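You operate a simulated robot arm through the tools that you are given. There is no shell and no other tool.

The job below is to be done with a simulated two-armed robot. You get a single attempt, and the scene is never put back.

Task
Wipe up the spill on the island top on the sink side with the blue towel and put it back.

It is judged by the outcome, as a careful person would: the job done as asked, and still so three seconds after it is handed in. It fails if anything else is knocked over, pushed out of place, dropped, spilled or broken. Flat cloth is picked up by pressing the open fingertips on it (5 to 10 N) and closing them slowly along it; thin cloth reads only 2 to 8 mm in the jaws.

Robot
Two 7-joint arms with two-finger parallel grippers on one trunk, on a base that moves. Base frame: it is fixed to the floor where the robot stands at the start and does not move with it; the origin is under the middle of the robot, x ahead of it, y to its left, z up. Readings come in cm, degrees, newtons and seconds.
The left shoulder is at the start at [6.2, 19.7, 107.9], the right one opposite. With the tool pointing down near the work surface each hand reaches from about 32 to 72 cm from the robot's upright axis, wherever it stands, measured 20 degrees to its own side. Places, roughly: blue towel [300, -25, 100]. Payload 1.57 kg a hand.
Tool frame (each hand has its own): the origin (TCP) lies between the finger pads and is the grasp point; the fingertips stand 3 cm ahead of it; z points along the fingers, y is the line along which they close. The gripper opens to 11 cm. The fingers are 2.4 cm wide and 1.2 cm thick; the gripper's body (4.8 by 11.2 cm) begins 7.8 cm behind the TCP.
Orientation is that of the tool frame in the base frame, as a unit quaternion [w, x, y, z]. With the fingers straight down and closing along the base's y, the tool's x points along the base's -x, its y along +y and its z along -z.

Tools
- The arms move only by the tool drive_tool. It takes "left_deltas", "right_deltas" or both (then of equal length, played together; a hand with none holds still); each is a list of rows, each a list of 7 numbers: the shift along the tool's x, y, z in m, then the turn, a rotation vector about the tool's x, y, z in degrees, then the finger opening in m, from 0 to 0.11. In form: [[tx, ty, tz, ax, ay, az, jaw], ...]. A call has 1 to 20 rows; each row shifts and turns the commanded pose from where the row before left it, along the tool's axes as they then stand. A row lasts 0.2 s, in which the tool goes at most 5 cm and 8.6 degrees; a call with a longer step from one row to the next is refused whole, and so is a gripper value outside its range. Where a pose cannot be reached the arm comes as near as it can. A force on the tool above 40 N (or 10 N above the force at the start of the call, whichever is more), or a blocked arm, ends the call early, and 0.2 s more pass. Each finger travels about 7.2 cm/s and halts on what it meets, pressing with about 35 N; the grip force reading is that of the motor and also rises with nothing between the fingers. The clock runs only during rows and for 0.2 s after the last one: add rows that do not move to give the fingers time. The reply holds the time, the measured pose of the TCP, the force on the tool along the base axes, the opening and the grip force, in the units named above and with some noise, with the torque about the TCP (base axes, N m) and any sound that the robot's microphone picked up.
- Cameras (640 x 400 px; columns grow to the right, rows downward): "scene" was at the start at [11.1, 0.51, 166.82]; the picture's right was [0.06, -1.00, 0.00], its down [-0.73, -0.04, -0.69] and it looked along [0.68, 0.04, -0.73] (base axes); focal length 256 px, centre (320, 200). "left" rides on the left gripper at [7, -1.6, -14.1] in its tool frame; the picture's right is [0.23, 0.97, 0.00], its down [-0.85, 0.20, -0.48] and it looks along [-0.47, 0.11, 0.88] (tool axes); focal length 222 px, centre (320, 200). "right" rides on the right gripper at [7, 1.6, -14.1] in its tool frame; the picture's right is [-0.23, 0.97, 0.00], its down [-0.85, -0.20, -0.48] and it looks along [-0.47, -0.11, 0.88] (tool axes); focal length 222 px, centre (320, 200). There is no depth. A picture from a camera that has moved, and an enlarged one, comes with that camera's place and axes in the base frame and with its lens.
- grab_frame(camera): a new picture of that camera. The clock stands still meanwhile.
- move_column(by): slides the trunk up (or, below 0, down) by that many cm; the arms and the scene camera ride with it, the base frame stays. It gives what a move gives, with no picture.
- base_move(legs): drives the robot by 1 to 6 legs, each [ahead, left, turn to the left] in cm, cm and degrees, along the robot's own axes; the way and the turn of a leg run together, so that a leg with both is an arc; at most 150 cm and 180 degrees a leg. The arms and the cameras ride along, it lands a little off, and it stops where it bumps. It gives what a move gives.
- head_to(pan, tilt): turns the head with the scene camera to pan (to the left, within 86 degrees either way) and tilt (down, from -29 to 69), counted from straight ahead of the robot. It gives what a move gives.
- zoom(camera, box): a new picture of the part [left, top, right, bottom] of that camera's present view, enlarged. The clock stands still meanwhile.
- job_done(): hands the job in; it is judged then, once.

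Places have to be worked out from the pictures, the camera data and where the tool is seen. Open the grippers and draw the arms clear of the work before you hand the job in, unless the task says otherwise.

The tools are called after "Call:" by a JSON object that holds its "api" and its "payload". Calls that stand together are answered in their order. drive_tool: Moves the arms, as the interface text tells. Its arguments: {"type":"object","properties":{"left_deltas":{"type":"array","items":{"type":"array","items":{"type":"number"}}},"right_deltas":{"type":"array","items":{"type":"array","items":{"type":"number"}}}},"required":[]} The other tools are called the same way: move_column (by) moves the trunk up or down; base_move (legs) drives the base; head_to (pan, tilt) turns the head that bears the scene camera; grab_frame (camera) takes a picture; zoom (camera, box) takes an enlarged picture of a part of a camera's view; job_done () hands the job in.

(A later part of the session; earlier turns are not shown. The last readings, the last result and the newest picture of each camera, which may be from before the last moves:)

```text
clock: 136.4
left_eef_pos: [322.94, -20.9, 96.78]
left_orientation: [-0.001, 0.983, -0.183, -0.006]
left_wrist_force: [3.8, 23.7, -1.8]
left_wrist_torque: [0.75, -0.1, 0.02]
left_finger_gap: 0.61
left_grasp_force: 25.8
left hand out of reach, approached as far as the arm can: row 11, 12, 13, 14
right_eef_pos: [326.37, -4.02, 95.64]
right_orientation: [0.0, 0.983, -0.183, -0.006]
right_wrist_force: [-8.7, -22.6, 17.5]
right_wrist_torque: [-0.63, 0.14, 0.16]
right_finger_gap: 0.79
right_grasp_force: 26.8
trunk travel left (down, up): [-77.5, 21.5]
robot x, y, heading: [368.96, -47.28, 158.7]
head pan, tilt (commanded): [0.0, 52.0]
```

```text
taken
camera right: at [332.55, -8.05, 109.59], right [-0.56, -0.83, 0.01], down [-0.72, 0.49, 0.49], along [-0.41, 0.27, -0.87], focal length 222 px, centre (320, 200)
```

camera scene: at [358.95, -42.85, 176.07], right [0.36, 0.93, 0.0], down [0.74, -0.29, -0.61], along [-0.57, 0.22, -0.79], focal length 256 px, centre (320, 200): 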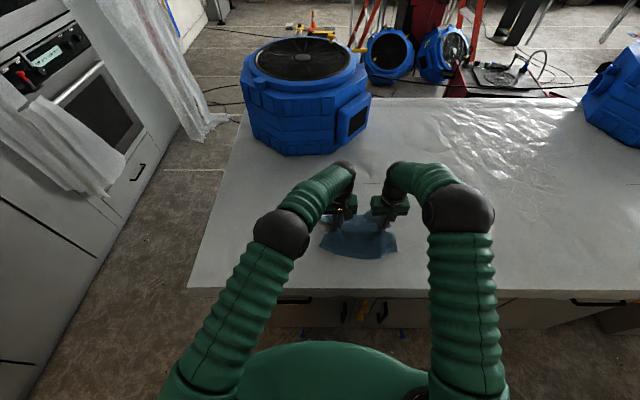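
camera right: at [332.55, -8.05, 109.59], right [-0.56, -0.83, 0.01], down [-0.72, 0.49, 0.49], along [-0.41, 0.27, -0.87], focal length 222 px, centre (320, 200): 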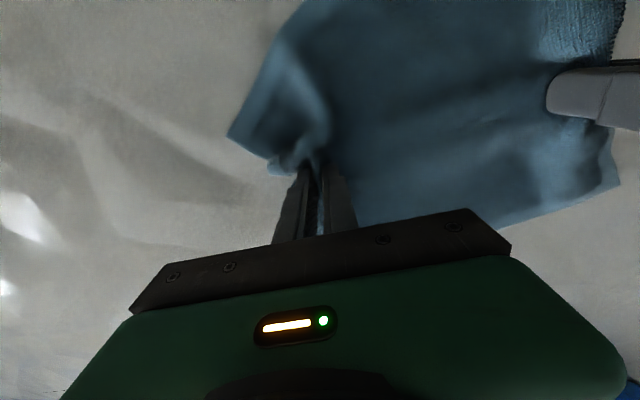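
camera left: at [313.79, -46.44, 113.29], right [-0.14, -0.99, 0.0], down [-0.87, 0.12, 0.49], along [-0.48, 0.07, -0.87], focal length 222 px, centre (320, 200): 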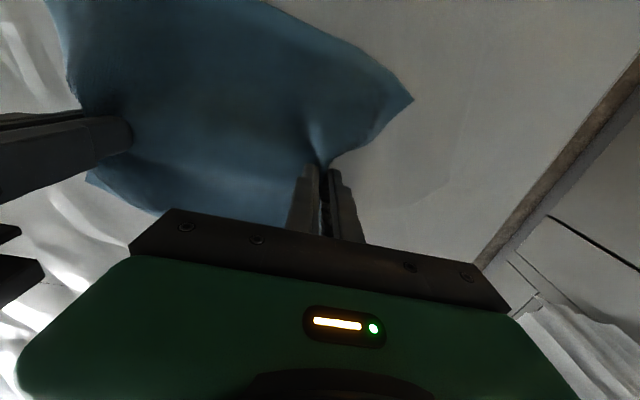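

Left arm hit its reach limit, so the towel got over-taut (23 N). I lift both hands, bring the left hand back into line to slacken it, then shift the base right 14 cm for better reach.

Call:
{"api": "drive_tool", "payload": {"left_deltas": [[-0.008, -0.007, -0.005, 0, 0, 0, 0.0], [-0.012, -0.008, -0.01, 0, 0, 0, 0.0], [-0.012, -0.005, -0.01, 0, 0, 0, 0.0], [0, 0, -0.01, 0, 0, 0, 0.0]], "right_deltas": [[0, 0, -0.005, 0, 0, 0, 0.0], [0, 0, -0.01, 0, 0, 0, 0.0], [0, 0, -0.01, 0, 0, 0, 0.0], [0, 0, -0.01, 0, 0, 0, 0.0]]}}

Call:
{"api": "grab_frame", "payload": {"camera": "right"}}

Call:
{"api": "grab_frame", "payload": {"camera": "scene"}}

```text
clock: 137.4
left_eef_pos: [320.68, -18.26, 100.1]
left_orientation: [0.002, 0.983, -0.184, -0.004]
left_wrist_force: [0.1, 0.2, 0.2]
left_wrist_torque: [0.04, -0.04, 0.03]
left_finger_gap: 0.52
left_grasp_force: 25.5
right_eef_pos: [326.38, -3.74, 98.76]
right_orientation: [-0.002, 0.983, -0.185, -0.005]
right_wrist_force: [-0.7, -1.0, -0.2]
right_wrist_torque: [-0.06, -0.02, -0.01]
right_finger_gap: 0.49
right_grasp_force: 25.6
trunk travel left (down, up): [-77.5, 21.5]
robot x, y, heading: [369.23, -47.49, 158.8]
head pan, tilt (commanded): [0.0, 52.0]
```

```text
taken
camera right: at [332.44, -7.86, 112.82], right [-0.56, -0.83, 0.0], down [-0.72, 0.49, 0.49], along [-0.4, 0.27, -0.87], focal length 222 px, centre (320, 200)
```

right: 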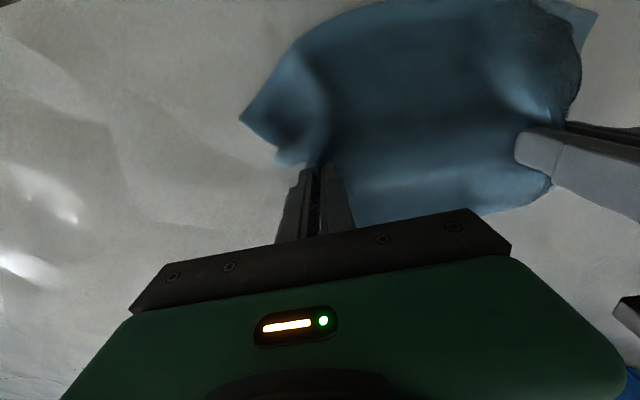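

```text
taken
camera scene: at [358.91, -43.1, 175.99], right [0.36, 0.93, 0.0], down [0.74, -0.29, -0.61], along [-0.57, 0.22, -0.79], focal length 256 px, centre (320, 200)
```

scene: 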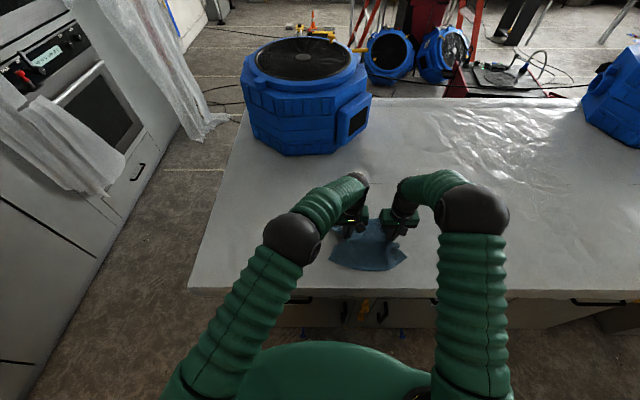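

Tension is gone and both grips still hold. I sidestep the base 13 cm to the right with the towel held just above the surface.

Call:
{"api": "base_move", "payload": {"legs": [[0, -13, 0]]}}

```text
clock: 138.7
left_eef_pos: [324.35, -8.73, 100.61]
left_orientation: [-0.012, 0.983, -0.182, -0.002]
left_wrist_force: [0.2, -0.5, 0.3]
left_wrist_torque: [0.12, 0.07, -0.01]
left_finger_gap: 0.52
left_grasp_force: 26.2
right_eef_pos: [330.09, 5.61, 99.37]
right_orientation: [-0.011, 0.983, -0.182, -0.003]
right_wrist_force: [-0.5, -1.2, -0.1]
right_wrist_torque: [0.07, -0.04, -0.04]
right_finger_gap: 0.49
right_grasp_force: 25.1
trunk travel left (down, up): [-77.5, 21.5]
robot x, y, heading: [374.05, -35.47, 158.8]
head pan, tilt (commanded): [0.0, 52.0]
```

Position after the shift: right fingers at about 8 cm beyond the spill's centre on the right. I move back 3 cm, press, and raster leftwards across the spill.

Call:
{"api": "drive_tool", "payload": {"left_deltas": [[0, 0.015, 0.01, 0, 0, 0, 0.0], [0, 0.015, 0.01, 0, 0, 0, 0.0], [0, 0, 0.008, 0, 0, 0, 0.0], [0, 0, 0.004, 0, 0, 0, 0.0], [0, 0, 0.003, 0, 0, 0, 0.0], [0.02, 0, 0, 0, 0, 0, 0.0], [0.02, 0, 0, 0, 0, 0, 0.0], [0, 0.015, 0, 0, 0, 0, 0.0], [-0.02, 0, 0, 0, 0, 0, 0.0], [-0.02, 0, 0, 0, 0, 0, 0.0], [-0.02, 0, 0, 0, 0, 0, 0.0], [-0.02, 0, 0, 0, 0, 0, 0.0], [-0.02, 0, 0, 0, 0, 0, 0.0], [0, 0.015, 0, 0, 0, 0, 0.0], [0.02, 0, 0, 0, 0, 0, 0.0], [0.02, 0, 0, 0, 0, 0, 0.0], [0.02, 0, 0, 0, 0, 0, 0.0], [0.02, 0, 0, 0, 0, 0, 0.0], [0.02, 0, 0, 0, 0, 0, 0.0], [0, 0.015, 0, 0, 0, 0, 0.0]], "right_deltas": [[0, 0.015, 0.01, 0, 0, 0, 0.0], [0, 0.015, 0.01, 0, 0, 0, 0.0], [0, 0, 0.008, 0, 0, 0, 0.0], [0, 0, 0.004, 0, 0, 0, 0.0], [0, 0, 0.003, 0, 0, 0, 0.0], [0.02, 0, 0, 0, 0, 0, 0.0], [0.02, 0, 0, 0, 0, 0, 0.0], [0, 0.015, 0, 0, 0, 0, 0.0], [-0.02, 0, 0, 0, 0, 0, 0.0], [-0.02, 0, 0, 0, 0, 0, 0.0], [-0.02, 0, 0, 0, 0, 0, 0.0], [-0.02, 0, 0, 0, 0, 0, 0.0], [-0.02, 0, 0, 0, 0, 0, 0.0], [0, 0.015, 0, 0, 0, 0, 0.0], [0.02, 0, 0, 0, 0, 0, 0.0], [0.02, 0, 0, 0, 0, 0, 0.0], [0.02, 0, 0, 0, 0, 0, 0.0], [0.02, 0, 0, 0, 0, 0, 0.0], [0.02, 0, 0, 0, 0, 0, 0.0], [0, 0.015, 0, 0, 0, 0, 0.0]]}}

Call:
{"api": "grab_frame", "payload": {"camera": "scene"}}

Call:
{"api": "grab_frame", "payload": {"camera": "right"}}

```text
clock: 142.9
left_eef_pos: [326.35, -15.01, 96.99]
left_orientation: [-0.002, 0.983, -0.182, -0.004]
left_wrist_force: [0.1, 0.1, -0.1]
left_wrist_torque: [0.01, -0.01, -0.01]
left_finger_gap: 0.51
left_grasp_force: 26.0
right_eef_pos: [332.08, -0.81, 95.47]
right_orientation: [0.0, 0.983, -0.183, -0.006]
right_wrist_force: [1.3, 2.0, 9.5]
right_wrist_torque: [0.04, -0.05, 0.01]
right_finger_gap: 0.49
right_grasp_force: 25.0
trunk travel left (down, up): [-77.5, 21.5]
robot x, y, heading: [373.62, -35.71, 158.6]
head pan, tilt (commanded): [0.0, 52.0]
```

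```text
taken
camera scene: at [363.57, -31.7, 176.1], right [0.36, 0.93, 0.0], down [0.74, -0.29, -0.61], along [-0.57, 0.22, -0.79], focal length 256 px, centre (320, 200)
```

scene: 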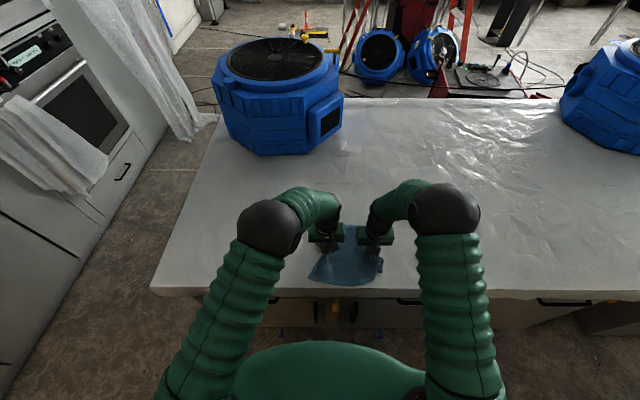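

```text
taken
camera right: at [338.24, -4.84, 109.44], right [-0.56, -0.83, 0.0], down [-0.72, 0.49, 0.49], along [-0.41, 0.27, -0.87], focal length 222 px, centre (320, 200)
```

right: 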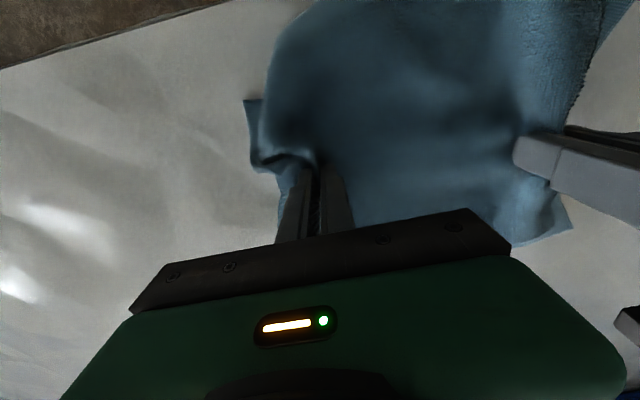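

Rubbing works (9.5 N, grips stable). The right fingers are at about 3 cm right of the spill's centre line; I continue the raster leftwards.

Call:
{"api": "drive_tool", "payload": {"left_deltas": [[-0.02, 0, 0, 0, 0, 0, 0.0], [-0.02, 0, 0, 0, 0, 0, 0.0], [-0.02, 0, 0, 0, 0, 0, 0.0], [-0.02, 0, 0, 0, 0, 0, 0.0], [-0.02, 0, 0, 0, 0, 0, 0.0], [0, 0.015, 0, 0, 0, 0, 0.0], [0.02, 0, 0, 0, 0, 0, 0.0], [0.02, 0, 0, 0, 0, 0, 0.0], [0.02, 0, 0, 0, 0, 0, 0.0], [0.02, 0, 0, 0, 0, 0, 0.0], [0.02, 0, 0, 0, 0, 0, 0.0], [0, 0.015, 0, 0, 0, 0, 0.0], [-0.02, 0, 0, 0, 0, 0, 0.0], [-0.02, 0, 0, 0, 0, 0, 0.0], [-0.02, 0, 0, 0, 0, 0, 0.0], [-0.02, 0, 0, 0, 0, 0, 0.0], [-0.02, 0, 0, 0, 0, 0, 0.0], [0, 0.015, 0, 0, 0, 0, 0.0]], "right_deltas": [[-0.02, 0, 0, 0, 0, 0, 0.0], [-0.02, 0, 0, 0, 0, 0, 0.0], [-0.02, 0, 0, 0, 0, 0, 0.0], [-0.02, 0, 0, 0, 0, 0, 0.0], [-0.02, 0, 0, 0, 0, 0, 0.0], [0, 0.015, 0, 0, 0, 0, 0.0], [0.02, 0, 0, 0, 0, 0, 0.0], [0.02, 0, 0, 0, 0, 0, 0.0], [0.02, 0, 0, 0, 0, 0, 0.0], [0.02, 0, 0, 0, 0, 0, 0.0], [0.02, 0, 0, 0, 0, 0, 0.0], [0, 0.015, 0, 0, 0, 0, 0.0], [-0.02, 0, 0, 0, 0, 0, 0.0], [-0.02, 0, 0, 0, 0, 0, 0.0], [-0.02, 0, 0, 0, 0, 0, 0.0], [-0.02, 0, 0, 0, 0, 0, 0.0], [-0.02, 0, 0, 0, 0, 0, 0.0], [0, 0.015, 0, 0, 0, 0, 0.0]]}}

Call:
{"api": "drive_tool", "payload": {"left_deltas": [[0.02, 0, 0, 0, 0, 0, 0.0], [0.02, 0, 0, 0, 0, 0, 0.0], [0.02, 0, 0, 0, 0, 0, 0.0], [0.02, 0, 0, 0, 0, 0, 0.0], [0.02, 0, 0, 0, 0, 0, 0.0], [0, 0.015, 0, 0, 0, 0, 0.0], [-0.02, 0, 0, 0, 0, 0, 0.0], [-0.02, 0, 0, 0, 0, 0, 0.0], [-0.02, 0, 0, 0, 0, 0, 0.0], [-0.02, 0, 0, 0, 0, 0, 0.0], [-0.02, 0, 0, 0, 0, 0, 0.0], [0, 0.015, 0, 0, 0, 0, 0.0], [0.02, 0, 0, 0, 0, 0, 0.0], [0.02, 0, 0, 0, 0, 0, 0.0], [0.02, 0, 0, 0, 0, 0, 0.0], [0.02, 0, 0, 0, 0, 0, 0.0], [0.02, 0, 0, 0, 0, 0, 0.0], [0, 0.015, 0, 0, 0, 0, 0.0]], "right_deltas": [[0.02, 0, 0, 0, 0, 0, 0.0], [0.02, 0, 0, 0, 0, 0, 0.0], [0.02, 0, 0, 0, 0, 0, 0.0], [0.02, 0, 0, 0, 0, 0, 0.0], [0.02, 0, 0, 0, 0, 0, 0.0], [0, 0.015, 0, 0, 0, 0, 0.0], [-0.02, 0, 0, 0, 0, 0, 0.0], [-0.02, 0, 0, 0, 0, 0, 0.0], [-0.02, 0, 0, 0, 0, 0, 0.0], [-0.02, 0, 0, 0, 0, 0, 0.0], [-0.02, 0, 0, 0, 0, 0, 0.0], [0, 0.015, 0, 0, 0, 0, 0.0], [0.02, 0, 0, 0, 0, 0, 0.0], [0.02, 0, 0, 0, 0, 0, 0.0], [0.02, 0, 0, 0, 0, 0, 0.0], [0.02, 0, 0, 0, 0, 0, 0.0], [0.02, 0, 0, 0, 0, 0, 0.0], [0, 0.015, 0, 0, 0, 0, 0.0]]}}

Call:
{"api": "grab_frame", "payload": {"camera": "right"}}

Call:
{"api": "grab_frame", "payload": {"camera": "scene"}}

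```text
clock: 146.7
left_eef_pos: [315.39, -15.59, 97.13]
left_orientation: [-0.001, 0.983, -0.182, -0.005]
left_wrist_force: [-0.6, 1.0, 0.6]
left_wrist_torque: [0.03, -0.01, -0.01]
left_finger_gap: 0.5
left_grasp_force: 25.0
right_eef_pos: [321.02, -1.31, 95.53]
right_orientation: [0.0, 0.983, -0.182, -0.007]
right_wrist_force: [-0.1, -0.7, 0.1]
right_wrist_torque: [-0.02, -0.01, -0.04]
right_finger_gap: 0.51
right_grasp_force: 24.8
trunk travel left (down, up): [-77.5, 21.5]
robot x, y, heading: [373.88, -36.04, 158.8]
head pan, tilt (commanded): [0.0, 52.0]
```

```text
clock: 150.5
left_eef_pos: [323.2, -23.39, 96.91]
left_orientation: [-0.001, 0.983, -0.183, -0.005]
left_wrist_force: [0.7, -0.3, 0.9]
left_wrist_torque: [0.03, -0.01, 0.01]
left_finger_gap: 0.52
left_grasp_force: 25.0
right_eef_pos: [328.8, -9.26, 95.43]
right_orientation: [0.0, 0.983, -0.182, -0.006]
right_wrist_force: [1.4, 0.3, 4.0]
right_wrist_torque: [0.02, -0.02, -0.05]
right_finger_gap: 0.47
right_grasp_force: 25.2
trunk travel left (down, up): [-77.5, 21.5]
robot x, y, heading: [373.67, -35.72, 158.8]
head pan, tilt (commanded): [0.0, 52.0]
```

```text
taken
camera right: at [334.89, -13.24, 109.5], right [-0.56, -0.83, 0.0], down [-0.72, 0.49, 0.49], along [-0.41, 0.27, -0.87], focal length 222 px, centre (320, 200)
```

right: 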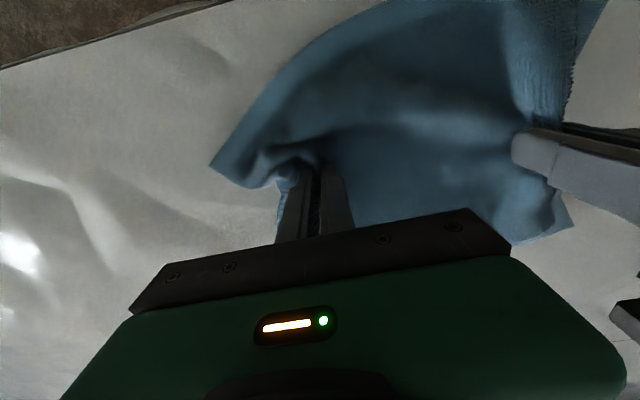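

```text
taken
camera scene: at [363.41, -31.7, 176.08], right [0.36, 0.93, 0.0], down [0.74, -0.29, -0.61], along [-0.57, 0.22, -0.79], focal length 256 px, centre (320, 200)
```

scene: 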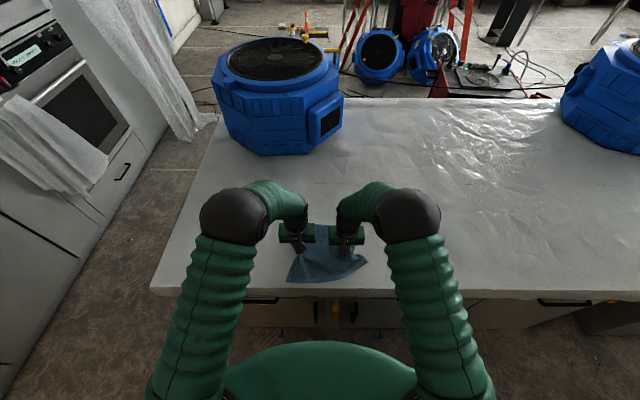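

At the far end of the stroke the press force dropped to near zero, so I'll do a second pass pressing slightly deeper. First a look at the spill area from the head camera.

Call:
{"api": "zoom", "payload": {"camera": "scene", "box": [335, 215, 415, 265]}}

Call:
{"api": "zoom", "payload": {"camera": "right", "box": [120, 60, 300, 180]}}

```text
8.00 times, centred on (375, 240) of scene
camera zoom: at [363.41, -31.7, 176.08], right [0.36, 0.93, 0.0], down [0.74, -0.29, -0.61], along [-0.57, 0.22, -0.79], focal length 2049 px, centre (-120, -120)
```

zoom: 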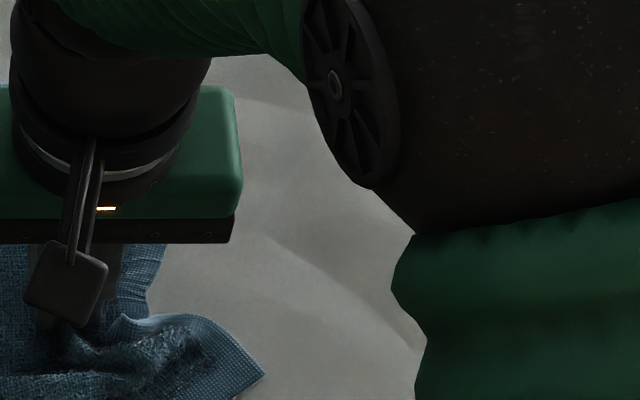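

```text
3.33 times, centred on (210, 120) of right
camera zoom: at [334.89, -13.24, 109.5], right [-0.56, -0.83, 0.0], down [-0.72, 0.49, 0.49], along [-0.41, 0.27, -0.87], focal length 740 px, centre (687, 467)
```

zoom: 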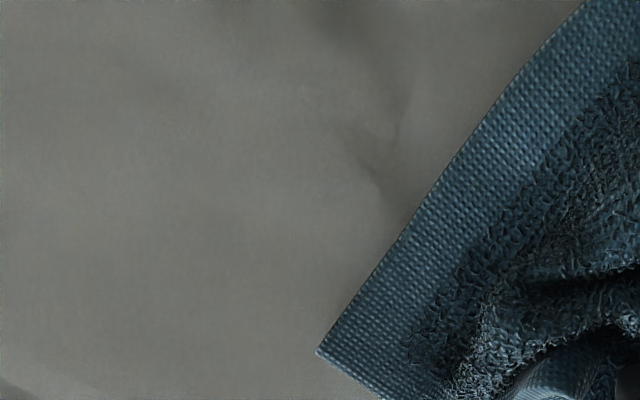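

The spill spot is hidden by the hand. I do a second, cross-wise pass: press 2 mm deeper with strokes left–right over the 12×11 cm area, stepping from near to far.

Call:
{"api": "drive_tool", "payload": {"left_deltas": [[0, 0, 0.0, 0, 0, 0, 0.0], [0, -0.02, 0, 0, 0, 0, 0.0], [0, -0.02, 0, 0, 0, 0, 0.0], [0, -0.02, 0, 0, 0, 0, 0.0], [0, -0.02, 0, 0, 0, 0, 0.0], [0, -0.02, 0, 0, 0, 0, 0.0], [0, -0.02, 0, 0, 0, 0, 0.0], [-0.015, 0, 0, 0, 0, 0, 0.0], [0, 0.02, 0, 0, 0, 0, 0.0], [0, 0.02, 0, 0, 0, 0, 0.0], [0, 0.02, 0, 0, 0, 0, 0.0], [0, 0.02, 0, 0, 0, 0, 0.0], [0, 0.02, 0, 0, 0, 0, 0.0], [0, 0.02, 0, 0, 0, 0, 0.0], [-0.015, 0, 0, 0, 0, 0, 0.0]], "right_deltas": [[0, 0, 0.002, 0, 0, 0, 0.0], [0, -0.02, 0, 0, 0, 0, 0.0], [0, -0.02, 0, 0, 0, 0, 0.0], [0, -0.02, 0, 0, 0, 0, 0.0], [0, -0.02, 0, 0, 0, 0, 0.0], [0, -0.02, 0, 0, 0, 0, 0.0], [0, -0.02, 0, 0, 0, 0, 0.0], [-0.015, 0, 0.0005, 0, 0, 0, 0.0], [0, 0.02, 0, 0, 0, 0, 0.0], [0, 0.02, 0, 0, 0, 0, 0.0], [0, 0.02, 0, 0, 0, 0, 0.0], [0, 0.02, 0, 0, 0, 0, 0.0], [0, 0.02, 0, 0, 0, 0, 0.0], [0, 0.02, 0, 0, 0, 0, 0.0], [-0.015, 0, 0.0005, 0, 0, 0, 0.0]]}}

```text
clock: 153.7
left_eef_pos: [320.26, -22.49, 96.98]
left_orientation: [-0.002, 0.983, -0.183, -0.006]
left_wrist_force: [0.2, 0.7, -0.1]
left_wrist_torque: [-0.01, -0.02, 0.01]
left_finger_gap: 0.51
left_grasp_force: 24.9
right_eef_pos: [325.89, -8.41, 95.3]
right_orientation: [-0.001, 0.983, -0.182, -0.007]
right_wrist_force: [5.1, -3.1, 21.3]
right_wrist_torque: [-0.09, -0.09, -0.04]
right_finger_gap: 0.48
right_grasp_force: 25.6
trunk travel left (down, up): [-77.5, 21.5]
robot x, y, heading: [373.74, -35.75, 158.7]
head pan, tilt (commanded): [0.0, 52.0]
```

Force is 21 N now, somewhat high; I ease 1 mm and continue the next strokes.

Call:
{"api": "drive_tool", "payload": {"left_deltas": [[0, -0.02, 0, 0, 0, 0, 0.0], [0, -0.02, 0, 0, 0, 0, 0.0], [0, -0.02, 0, 0, 0, 0, 0.0], [0, -0.02, 0, 0, 0, 0, 0.0], [0, -0.02, 0, 0, 0, 0, 0.0], [0, -0.02, 0, 0, 0, 0, 0.0], [-0.015, 0, 0, 0, 0, 0, 0.0], [0, 0.02, 0, 0, 0, 0, 0.0], [0, 0.02, 0, 0, 0, 0, 0.0], [0, 0.02, 0, 0, 0, 0, 0.0], [0, 0.02, 0, 0, 0, 0, 0.0], [0, 0.02, 0, 0, 0, 0, 0.0], [0, 0.02, 0, 0, 0, 0, 0.0], [-0.015, 0, 0, 0, 0, 0, 0.0]], "right_deltas": [[0, -0.02, -0.001, 0, 0, 0, 0.0], [0, -0.02, 0, 0, 0, 0, 0.0], [0, -0.02, 0, 0, 0, 0, 0.0], [0, -0.02, 0, 0, 0, 0, 0.0], [0, -0.02, 0, 0, 0, 0, 0.0], [0, -0.02, 0, 0, 0, 0, 0.0], [-0.015, 0, 0, 0, 0, 0, 0.0], [0, 0.02, 0, 0, 0, 0, 0.0], [0, 0.02, 0, 0, 0, 0, 0.0], [0, 0.02, 0, 0, 0, 0, 0.0], [0, 0.02, 0, 0, 0, 0, 0.0], [0, 0.02, 0, 0, 0, 0, 0.0], [0, 0.02, 0, 0, 0, 0, 0.0], [-0.015, 0, 0, 0, 0, 0, 0.0]]}}

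Call:
{"api": "drive_tool", "payload": {"left_deltas": [[0, -0.02, 0, 0, 0, 0, 0.0], [0, -0.02, 0, 0, 0, 0, 0.0], [0, -0.02, 0, 0, 0, 0, 0.0], [0, -0.02, 0, 0, 0, 0, 0.0], [0, -0.02, 0, 0, 0, 0, 0.0], [0, -0.02, 0, 0, 0, 0, 0.0], [-0.015, 0, 0, 0, 0, 0, 0.0], [0, 0.02, 0, 0, 0, 0, 0.0], [0, 0.02, 0, 0, 0, 0, 0.0], [0, 0.02, 0, 0, 0, 0, 0.0], [0, 0.02, 0, 0, 0, 0, 0.0], [0, 0.02, 0, 0, 0, 0, 0.0], [0, 0.02, 0, 0, 0, 0, 0.0]], "right_deltas": [[0, -0.02, 0, 0, 0, 0, 0.0], [0, -0.02, 0, 0, 0, 0, 0.0], [0, -0.02, 0, 0, 0, 0, 0.0], [0, -0.02, 0, 0, 0, 0, 0.0], [0, -0.02, 0, 0, 0, 0, 0.0], [0, -0.02, 0, 0, 0, 0, 0.0], [-0.015, 0, 0, 0, 0, 0, 0.0], [0, 0.02, 0, 0, 0, 0, 0.0], [0, 0.02, 0, 0, 0, 0, 0.0], [0, 0.02, 0, 0, 0, 0, 0.0], [0, 0.02, 0, 0, 0, 0, 0.0], [0, 0.02, 0, 0, 0, 0, 0.0], [0, 0.02, 0, 0, 0, 0, 0.0]]}}

```text
clock: 156.7
left_eef_pos: [317.32, -21.41, 97.06]
left_orientation: [-0.001, 0.983, -0.182, -0.005]
left_wrist_force: [0.1, 0.4, 0.4]
left_wrist_torque: [0.02, 0.0, 0.05]
left_finger_gap: 0.52
left_grasp_force: 25.5
right_eef_pos: [323.17, -7.14, 95.4]
right_orientation: [-0.001, 0.983, -0.183, -0.006]
right_wrist_force: [2.8, -2.5, 13.5]
right_wrist_torque: [-0.08, -0.09, -0.01]
right_finger_gap: 0.47
right_grasp_force: 25.0
trunk travel left (down, up): [-77.5, 21.5]
robot x, y, heading: [373.86, -35.7, 158.9]
head pan, tilt (commanded): [0.0, 52.0]
```

```text
clock: 159.5
left_eef_pos: [315.92, -20.9, 97.12]
left_orientation: [0.0, 0.983, -0.182, -0.006]
left_wrist_force: [-0.4, -0.1, 0.4]
left_wrist_torque: [0.0, 0.02, 0.0]
left_finger_gap: 0.51
left_grasp_force: 25.2
right_eef_pos: [321.75, -6.72, 95.45]
right_orientation: [-0.001, 0.983, -0.181, -0.007]
right_wrist_force: [1.0, 2.6, 11.7]
right_wrist_torque: [0.15, 0.01, -0.04]
right_finger_gap: 0.49
right_grasp_force: 24.7
trunk travel left (down, up): [-77.5, 21.5]
robot x, y, heading: [374.14, -35.55, 158.9]
head pan, tilt (commanded): [0.0, 52.0]
```

Good at 12 N. Two more far strokes to finish the area.

Call:
{"api": "drive_tool", "payload": {"left_deltas": [[-0.015, 0, 0, 0, 0, 0, 0.0], [0, -0.02, 0, 0, 0, 0, 0.0], [0, -0.02, 0, 0, 0, 0, 0.0], [0, -0.02, 0, 0, 0, 0, 0.0], [0, -0.02, 0, 0, 0, 0, 0.0], [0, -0.02, 0, 0, 0, 0, 0.0], [0, -0.02, 0, 0, 0, 0, 0.0], [-0.015, 0, 0, 0, 0, 0, 0.0], [0, 0.02, 0, 0, 0, 0, 0.0], [0, 0.02, 0, 0, 0, 0, 0.0], [0, 0.02, 0, 0, 0, 0, 0.0], [0, 0.02, 0, 0, 0, 0, 0.0], [0, 0.02, 0, 0, 0, 0, 0.0], [0, 0.02, 0, 0, 0, 0, 0.0]], "right_deltas": [[-0.015, 0, 0.0005, 0, 0, 0, 0.0], [0, -0.02, 0, 0, 0, 0, 0.0], [0, -0.02, 0, 0, 0, 0, 0.0], [0, -0.02, 0, 0, 0, 0, 0.0], [0, -0.02, 0, 0, 0, 0, 0.0], [0, -0.02, 0, 0, 0, 0, 0.0], [0, -0.02, 0, 0, 0, 0, 0.0], [-0.015, 0, 0.0005, 0, 0, 0, 0.0], [0, 0.02, 0, 0, 0, 0, 0.0], [0, 0.02, 0, 0, 0, 0, 0.0], [0, 0.02, 0, 0, 0, 0, 0.0], [0, 0.02, 0, 0, 0, 0, 0.0], [0, 0.02, 0, 0, 0, 0, 0.0], [0, 0.02, 0, 0, 0, 0, 0.0]]}}

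Call:
{"api": "grab_frame", "payload": {"camera": "scene"}}

Call:
{"api": "grab_frame", "payload": {"camera": "right"}}

Call:
{"api": "grab_frame", "payload": {"camera": "left"}}

```text
clock: 162.5
left_eef_pos: [313.45, -19.6, 97.19]
left_orientation: [-0.001, 0.983, -0.182, -0.006]
left_wrist_force: [-0.1, 0.2, -0.1]
left_wrist_torque: [0.02, -0.02, -0.01]
left_finger_gap: 0.5
left_grasp_force: 25.5
right_eef_pos: [319.01, -5.57, 95.34]
right_orientation: [0.0, 0.983, -0.183, -0.007]
right_wrist_force: [1.8, 5.4, 19.3]
right_wrist_torque: [0.16, -0.05, 0.01]
right_finger_gap: 0.46
right_grasp_force: 24.9
trunk travel left (down, up): [-77.5, 21.5]
robot x, y, heading: [373.98, -35.76, 158.6]
head pan, tilt (commanded): [0.0, 52.0]
```

```text
taken
camera scene: at [363.75, -31.85, 176.12], right [0.36, 0.93, 0.0], down [0.73, -0.29, -0.62], along [-0.57, 0.22, -0.79], focal length 256 px, centre (320, 200)
```

scene: 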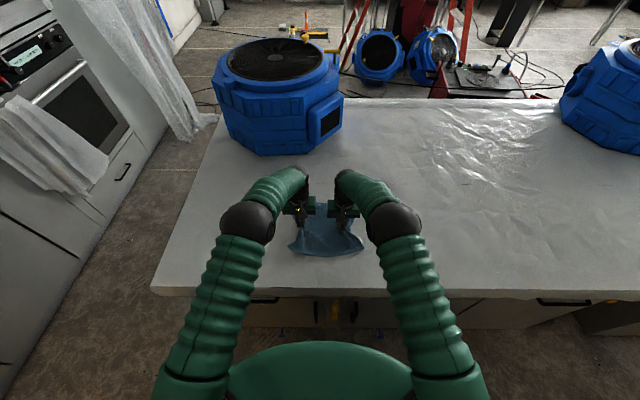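

```text
taken
camera right: at [325.12, -9.64, 109.35], right [-0.56, -0.83, 0.0], down [-0.72, 0.49, 0.49], along [-0.41, 0.27, -0.87], focal length 222 px, centre (320, 200)
```

right: 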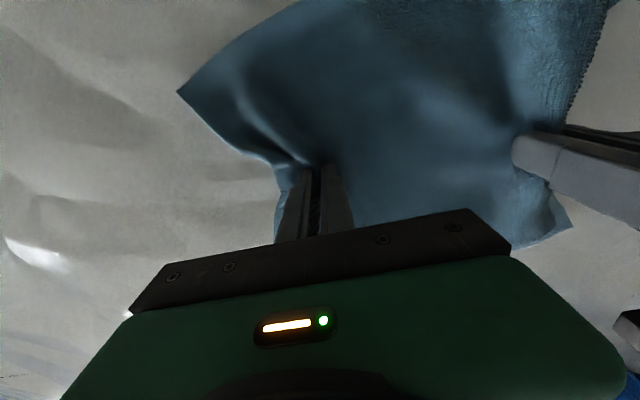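

```text
taken
camera left: at [320.68, -20.61, 111.12], right [-0.14, -0.99, 0.0], down [-0.86, 0.12, 0.49], along [-0.48, 0.07, -0.87], focal length 222 px, centre (320, 200)
```

left: 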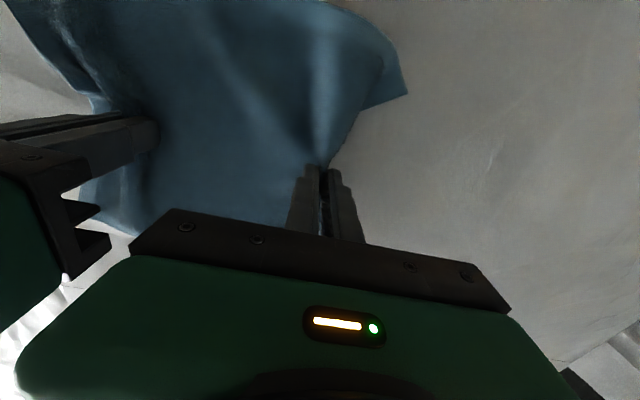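

Wiped in both directions with 12–19 N. I enlarge the spot from the head camera to see whether the glints are still there.

Call:
{"api": "zoom", "payload": {"camera": "scene", "box": [345, 222, 401, 257]}}

Call:
{"api": "zoom", "payload": {"camera": "right", "box": [100, 60, 300, 200]}}

```text
11.43 times, centred on (373, 240) of scene
camera zoom: at [363.75, -31.85, 176.12], right [0.36, 0.93, 0.0], down [0.73, -0.29, -0.62], along [-0.57, 0.22, -0.79], focal length 2927 px, centre (-286, -251)
```

zoom: 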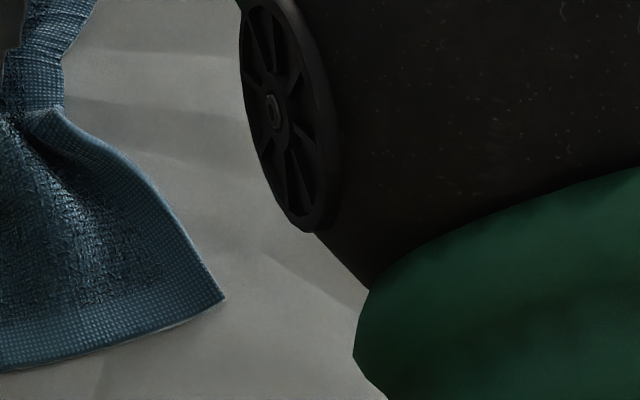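

```text
2.86 times, centred on (200, 130) of right
camera zoom: at [325.12, -9.64, 109.35], right [-0.56, -0.83, 0.0], down [-0.72, 0.49, 0.49], along [-0.41, 0.27, -0.87], focal length 635 px, centre (663, 400)
```

zoom: 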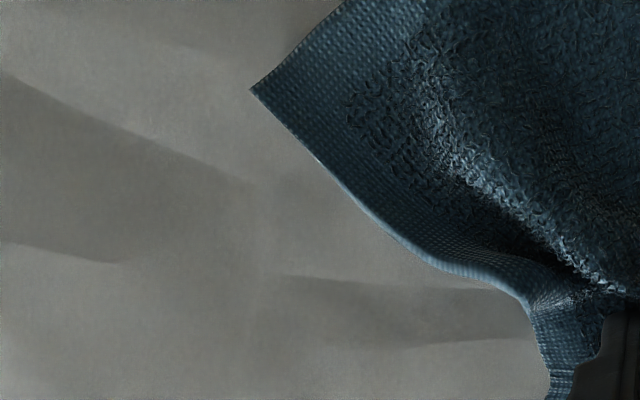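

No glint is left at the spill spot in this view. Now I lift the towel just 2–3 cm and shift the base back left 13 cm toward its place.

Call:
{"api": "drive_tool", "payload": {"left_deltas": [[0, 0, -0.002, 0, 0, 0, 0.0], [0, 0, -0.003, 0, 0, 0, 0.0], [0, 0, -0.003, 0, 0, 0, 0.0], [0, 0, -0.003, 0, 0, 0, 0.0]], "right_deltas": [[0, 0, -0.008, 0, 0, 0, 0.0], [0, 0, -0.008, 0, 0, 0, 0.0], [0, 0, -0.008, 0, 0, 0, 0.0], [0, 0, -0.006, 0, 0, 0, 0.0]]}}

Call:
{"api": "base_move", "payload": {"legs": [[0, 13, 0]]}}

Call:
{"api": "grab_frame", "payload": {"camera": "scene"}}

Call:
{"api": "grab_frame", "payload": {"camera": "right"}}

```text
clock: 163.5
left_eef_pos: [313.24, -19.56, 98.11]
left_orientation: [-0.001, 0.983, -0.182, -0.004]
left_wrist_force: [0.8, -0.1, 0.3]
left_wrist_torque: [-0.02, 0.02, -0.03]
left_finger_gap: 0.54
left_grasp_force: 25.6
right_eef_pos: [318.8, -5.37, 98.22]
right_orientation: [0.0, 0.983, -0.182, -0.006]
right_wrist_force: [0.4, -0.3, 0.2]
right_wrist_torque: [-0.05, 0.0, -0.03]
right_finger_gap: 0.49
right_grasp_force: 25.0
trunk travel left (down, up): [-77.5, 21.5]
robot x, y, heading: [373.97, -35.86, 158.9]
head pan, tilt (commanded): [0.0, 52.0]
```

```text
clock: 164.8
left_eef_pos: [309.51, -29.12, 98.21]
left_orientation: [0.009, 0.983, -0.183, -0.006]
left_wrist_force: [0.4, 1.5, -0.3]
left_wrist_torque: [-0.18, 0.1, -0.02]
left_finger_gap: 0.48
left_grasp_force: 25.6
right_eef_pos: [315.22, -14.92, 98.04]
right_orientation: [0.01, 0.983, -0.183, -0.009]
right_wrist_force: [1.4, 2.3, 0.5]
right_wrist_torque: [-0.14, 0.05, -0.02]
right_finger_gap: 0.49
right_grasp_force: 25.0
trunk travel left (down, up): [-77.5, 21.5]
robot x, y, heading: [369.41, -47.51, 158.4]
head pan, tilt (commanded): [0.0, 52.0]
```

```text
taken
camera scene: at [360.39, -39.16, 176.02], right [0.36, 0.93, -0.03], down [0.73, -0.3, -0.61], along [-0.58, 0.2, -0.79], focal length 256 px, centre (320, 200)
```

scene: 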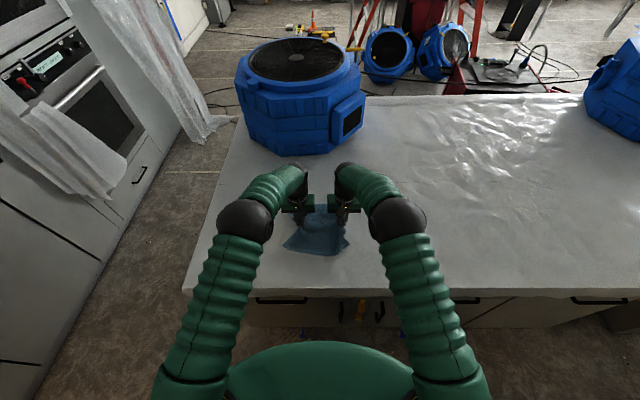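

```text
taken
camera right: at [321.4, -18.68, 112.14], right [-0.56, -0.83, 0.03], down [-0.72, 0.5, 0.48], along [-0.41, 0.25, -0.87], focal length 222 px, centre (320, 200)
```

right: 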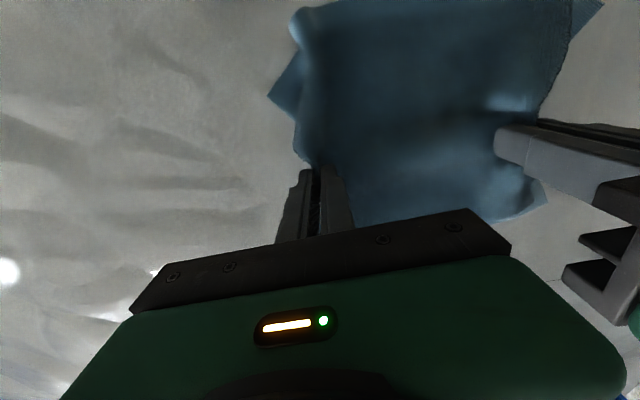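

The towel rides along, though its near-right corner seems tucked a little. I move both hands left and slightly nearer toward the original grip spot.

Call:
{"api": "drive_tool", "payload": {"left_deltas": [[0.004, 0.02, 0, 0, 0, 0, 0.0], [0.004, 0.02, 0, 0, 0, 0, 0.0], [0.004, 0.02, 0, 0, 0, 0, 0.0], [0.004, 0.02, 0, 0, 0, 0, 0.0], [0.004, 0.02, 0, 0, 0, 0, 0.0], [0.005, 0.02, 0, 0, 0, 0, 0.0], [0.005, 0.02, 0, 0, 0, 0, 0.0], [0.005, 0.02, 0, 0, 0, 0, 0.0]], "right_deltas": [[0.004, 0.02, 0, 0, 0, 0, 0.0], [0.004, 0.02, 0, 0, 0, 0, 0.0], [0.004, 0.02, 0, 0, 0, 0, 0.0], [0.004, 0.02, 0, 0, 0, 0, 0.0], [0.004, 0.02, 0, 0, 0, 0, 0.0], [0.005, 0.02, 0, 0, 0, 0, 0.0], [0.005, 0.02, 0, 0, 0, 0, 0.0], [0.005, 0.02, 0, 0, 0, 0, 0.0]]}}

Call:
{"api": "grab_frame", "payload": {"camera": "right"}}

Call:
{"api": "grab_frame", "payload": {"camera": "left"}}

Call:
{"api": "zoom", "payload": {"camera": "scene", "box": [205, 170, 355, 275]}}

```text
clock: 166.6
left_eef_pos: [306.51, -47.55, 98.09]
left_orientation: [-0.003, 0.983, -0.183, -0.006]
left_wrist_force: [1.4, -1.0, 0.5]
left_wrist_torque: [-0.01, -0.04, 0.01]
left_finger_gap: 0.55
left_grasp_force: 25.4
right_eef_pos: [312.04, -33.34, 98.42]
right_orientation: [-0.002, 0.983, -0.182, -0.007]
right_wrist_force: [0.4, -0.6, -0.1]
right_wrist_torque: [-0.02, -0.03, 0.01]
right_finger_gap: 0.49
right_grasp_force: 25.2
trunk travel left (down, up): [-77.5, 21.5]
robot x, y, heading: [369.57, -47.65, 159.0]
head pan, tilt (commanded): [0.0, 52.0]
```

```text
taken
camera right: at [318.2, -37.57, 112.46], right [-0.56, -0.83, 0.0], down [-0.72, 0.49, 0.49], along [-0.41, 0.28, -0.87], focal length 222 px, centre (320, 200)
```

right: 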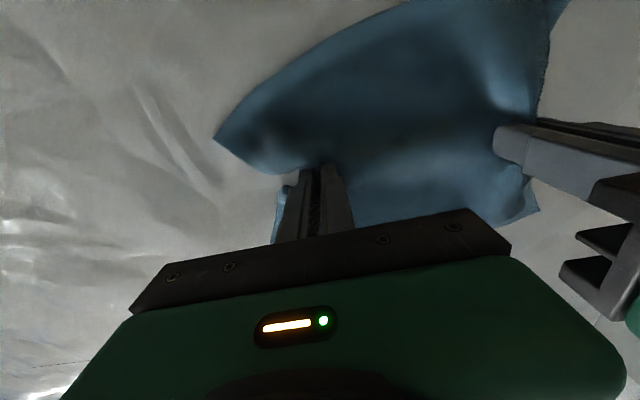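

```text
taken
camera left: at [313.79, -48.69, 112.07], right [-0.14, -0.99, -0.01], down [-0.86, 0.12, 0.49], along [-0.48, 0.07, -0.87], focal length 222 px, centre (320, 200)
```

left: 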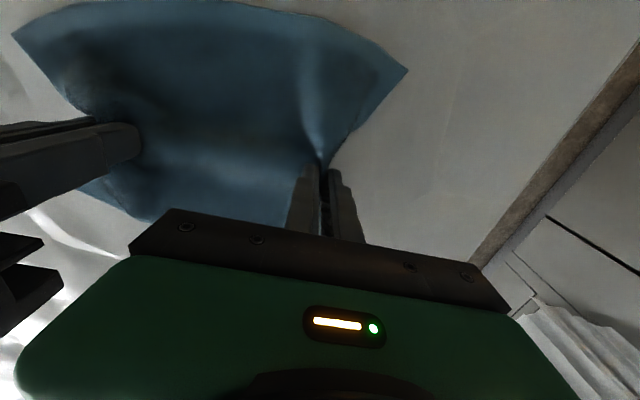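

```text
3.81 times, centred on (280, 222) of scene
camera zoom: at [359.0, -43.02, 176.08], right [0.36, 0.93, 0.0], down [0.74, -0.29, -0.61], along [-0.57, 0.22, -0.79], focal length 976 px, centre (472, 114)
```

zoom: 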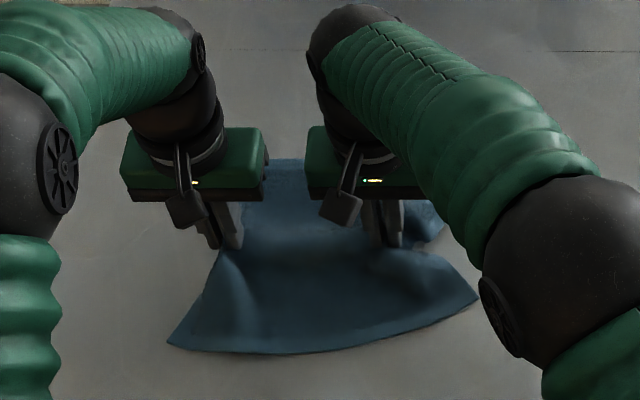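

The near corners are spread again and the hands overshoot the target by 2.5 cm. I move back right to the original grip spots and lower to the surface.

Call:
{"api": "drive_tool", "payload": {"left_deltas": [[0, -0.007, 0, 0, 0, 0, 0.0], [0, -0.007, 0, 0, 0, 0, 0.0], [0, -0.007, 0, 0, 0, 0, 0.0], [0, 0, 0.01, 0, 0, 0, 0.0], [0, 0, 0.01, 0, 0, 0, 0.0], [0, 0, 0.004, 0, 0, 0, 0.0], [0, 0, 0.003, 0, 0, 0, 0.0]], "right_deltas": [[-0.001, -0.008, 0, 0, 0, 0, 0.0], [-0.001, -0.009, 0, 0, 0, 0, 0.0], [-0.001, -0.008, 0, 0, 0, 0, 0.0], [0, 0, 0.01, 0, 0, 0, 0.0], [0, 0, 0.01, 0, 0, 0, 0.0], [0, 0, 0.004, 0, 0, 0, 0.0], [0, 0, 0.005, 0, 0, 0, 0.0]]}}

```text
clock: 168.2
left_eef_pos: [307.28, -45.32, 95.73]
left_orientation: [-0.004, 0.983, -0.183, -0.006]
left_wrist_force: [0.0, 0.7, 4.6]
left_wrist_torque: [0.06, -0.01, 0.0]
left_finger_gap: 0.52
left_grasp_force: 25.4
right_eef_pos: [312.67, -30.77, 95.81]
right_orientation: [-0.002, 0.983, -0.183, -0.01]
right_wrist_force: [-1.4, 0.0, 15.7]
right_wrist_torque: [0.01, 0.07, -0.01]
right_finger_gap: 0.48
right_grasp_force: 25.4
trunk travel left (down, up): [-77.5, 21.5]
robot x, y, heading: [369.52, -47.32, 158.7]
head pan, tilt (commanded): [0.0, 52.0]
```

Back at the original grip spots and touching. I equalise the pressing and open both jaws slowly, moving outward so the outer fingers push the edge flaps back out.

Call:
{"api": "drive_tool", "payload": {"left_deltas": [[0, 0, 0.001, 0, 0, 0, 0.0025], [0, 0.00125, 0, 0, 0, 0, 0.005], [0, 0.00125, 0, 0, 0, 0, 0.0075], [0, 0.00125, 0, 0, 0, 0, 0.01], [0, 0.00125, 0, 0, 0, 0, 0.0125], [0, 0.00125, 0, 0, 0, 0, 0.015], [0, 0.00125, 0, 0, 0, 0, 0.0175], [0, 0.00125, 0, 0, 0, 0, 0.02], [0, 0.00125, 0, 0, 0, 0, 0.0225], [0, 0.00125, 0, 0, 0, 0, 0.025], [0, 0.00125, 0, 0, 0, 0, 0.0275], [0, 0.00125, 0, 0, 0, 0, 0.03], [0, 0.00125, 0, 0, 0, 0, 0.0325], [0, 0.00125, 0, 0, 0, 0, 0.035], [0, 0.00125, 0, 0, 0, 0, 0.0375], [0, 0.00125, 0, 0, 0, 0, 0.04], [0, 0.00125, 0, 0, 0, 0, 0.0425], [0, 0.00125, 0, 0, 0, 0, 0.045], [0, 0.00125, 0, 0, 0, 0, 0.0475], [0, 0.00125, 0, 0, 0, 0, 0.05]], "right_deltas": [[0, 0, -0.002, 0, 0, 0, 0.0025], [0, -0.00125, 0, 0, 0, 0, 0.005], [0, -0.00125, 0, 0, 0, 0, 0.0075], [0, -0.00125, 0, 0, 0, 0, 0.01], [0, -0.00125, 0, 0, 0, 0, 0.0125], [0, -0.00125, 0, 0, 0, 0, 0.015], [0, -0.00125, 0, 0, 0, 0, 0.0175], [0, -0.00125, 0, 0, 0, 0, 0.02], [0, -0.00125, 0, 0, 0, 0, 0.0225], [0, -0.00125, 0, 0, 0, 0, 0.025], [0, -0.00125, 0, 0, 0, 0, 0.0275], [0, -0.00125, 0, 0, 0, 0, 0.03], [0, -0.00125, 0, 0, 0, 0, 0.0325], [0, -0.00125, 0, 0, 0, 0, 0.035], [0, -0.00125, 0, 0, 0, 0, 0.0375], [0, -0.00125, 0, 0, 0, 0, 0.04], [0, -0.00125, 0, 0, 0, 0, 0.0425], [0, -0.00125, 0, 0, 0, 0, 0.045], [0, -0.00125, 0, 0, 0, 0, 0.0475], [0, -0.00125, 0, 0, 0, 0, 0.05]]}}

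Call:
{"api": "grab_frame", "payload": {"camera": "right"}}

Call:
{"api": "grab_frame", "payload": {"camera": "left"}}

Call:
{"api": "zoom", "payload": {"camera": "scene", "box": [205, 170, 355, 275]}}

```text
clock: 172.4
left_eef_pos: [306.44, -47.59, 95.31]
left_orientation: [-0.003, 0.983, -0.183, -0.007]
left_wrist_force: [-3.4, 1.5, 25.9]
left_wrist_torque: [0.68, -0.19, 0.14]
left_finger_gap: 5.03
left_grasp_force: 0.1
right_eef_pos: [313.58, -28.91, 95.78]
right_orientation: [-0.002, 0.983, -0.184, -0.009]
right_wrist_force: [-0.2, -1.6, 3.2]
right_wrist_torque: [-0.08, 0.07, -0.02]
right_finger_gap: 5.11
right_grasp_force: 0.7
trunk travel left (down, up): [-77.5, 21.5]
robot x, y, heading: [369.52, -47.22, 158.8]
head pan, tilt (commanded): [0.0, 52.0]
```

```text
taken
camera right: at [319.74, -32.98, 109.85], right [-0.56, -0.83, 0.0], down [-0.72, 0.49, 0.49], along [-0.41, 0.28, -0.87], focal length 222 px, centre (320, 200)
```

right: 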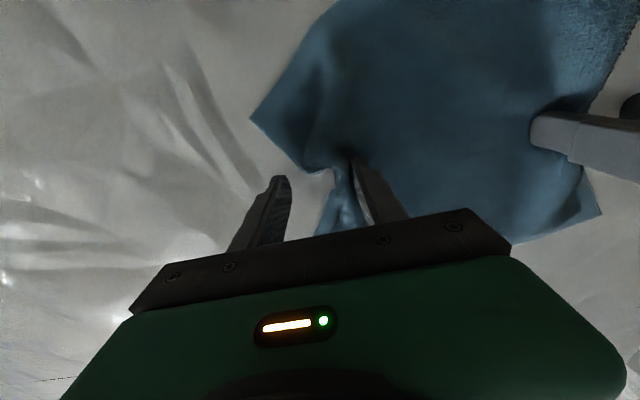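

```text
taken
camera left: at [313.73, -48.78, 109.43], right [-0.14, -0.99, -0.01], down [-0.86, 0.12, 0.49], along [-0.49, 0.07, -0.87], focal length 222 px, centre (320, 200)
```

left: 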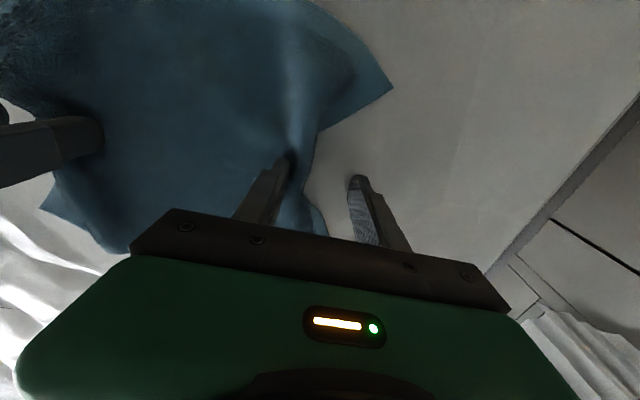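

```text
3.81 times, centred on (280, 222) of scene
camera zoom: at [359.33, -43.39, 176.13], right [0.36, 0.93, 0.0], down [0.73, -0.29, -0.62], along [-0.57, 0.22, -0.79], focal length 976 px, centre (472, 114)
```

zoom: 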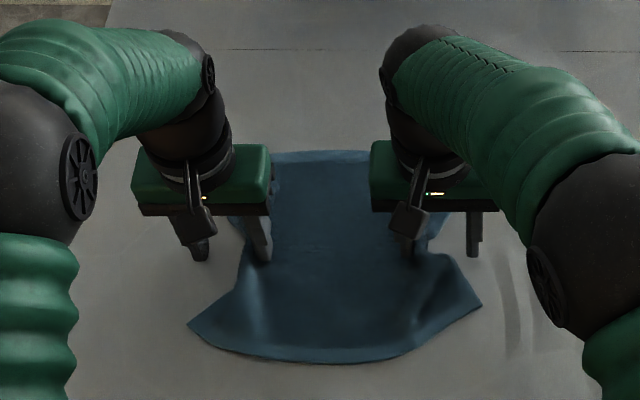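

The jaws are open and the folds released, leaving the sides pinched in like a waist. I lift both hands clear and look at the towel.

Call:
{"api": "drive_tool", "payload": {"left_deltas": [[0, 0, -0.005, 0, 0, 0, 0.05], [0, 0, -0.015, 0, 0, 0, 0.05], [0, 0, -0.03, 0, 0, 0, 0.05], [0, 0.02, -0.04, 0, 0, 0, 0.05], [0, 0.04, -0.02, 0, 0, 0, 0.05], [0, 0.04, 0, 0, 0, 0, 0.05], [0, 0.04, 0, 0, 0, 0, 0.05]], "right_deltas": [[0, 0, -0.005, 0, 0, 0, 0.05], [0, 0, -0.015, 0, 0, 0, 0.05], [0, 0, -0.03, 0, 0, 0, 0.05], [0, -0.02, -0.04, 0, 0, 0, 0.05], [0, -0.04, -0.02, 0, 0, 0, 0.05], [0, -0.04, 0, 0, 0, 0, 0.05], [0, -0.04, 0, 0, 0, 0, 0.05]]}}

Call:
{"api": "grab_frame", "payload": {"camera": "scene"}}

Call:
{"api": "zoom", "payload": {"camera": "scene", "box": [225, 195, 345, 275]}}

```text
clock: 174.0
left_eef_pos: [301.32, -61.03, 106.32]
left_orientation: [-0.004, 0.983, -0.183, -0.005]
left_wrist_force: [-0.5, -0.4, 0.3]
left_wrist_torque: [0.01, -0.01, 0.01]
left_finger_gap: 4.99
left_grasp_force: 0.0
right_eef_pos: [318.38, -15.91, 106.85]
right_orientation: [-0.002, 0.983, -0.183, -0.007]
right_wrist_force: [-0.1, 0.1, -0.4]
right_wrist_torque: [-0.01, 0.02, 0.0]
right_finger_gap: 4.99
right_grasp_force: 0.1
trunk travel left (down, up): [-77.5, 21.5]
robot x, y, heading: [369.1, -47.4, 158.7]
head pan, tilt (commanded): [0.0, 52.0]
```

```text
taken
camera scene: at [358.81, -43.42, 176.08], right [0.36, 0.93, 0.0], down [0.74, -0.29, -0.61], along [-0.57, 0.22, -0.79], focal length 256 px, centre (320, 200)
```

scene: 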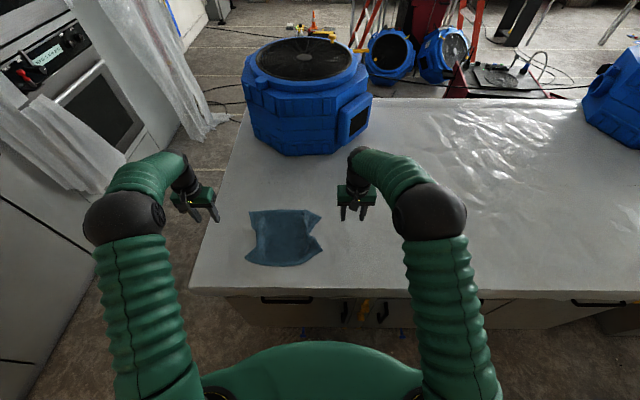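

```text
5.00 times, centred on (285, 235) of scene
camera zoom: at [358.81, -43.42, 176.08], right [0.36, 0.93, 0.0], down [0.74, -0.29, -0.61], along [-0.57, 0.22, -0.79], focal length 1281 px, centre (495, 25)
```

zoom: 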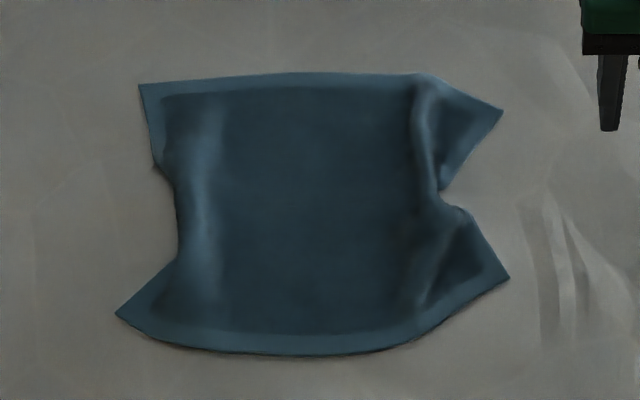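

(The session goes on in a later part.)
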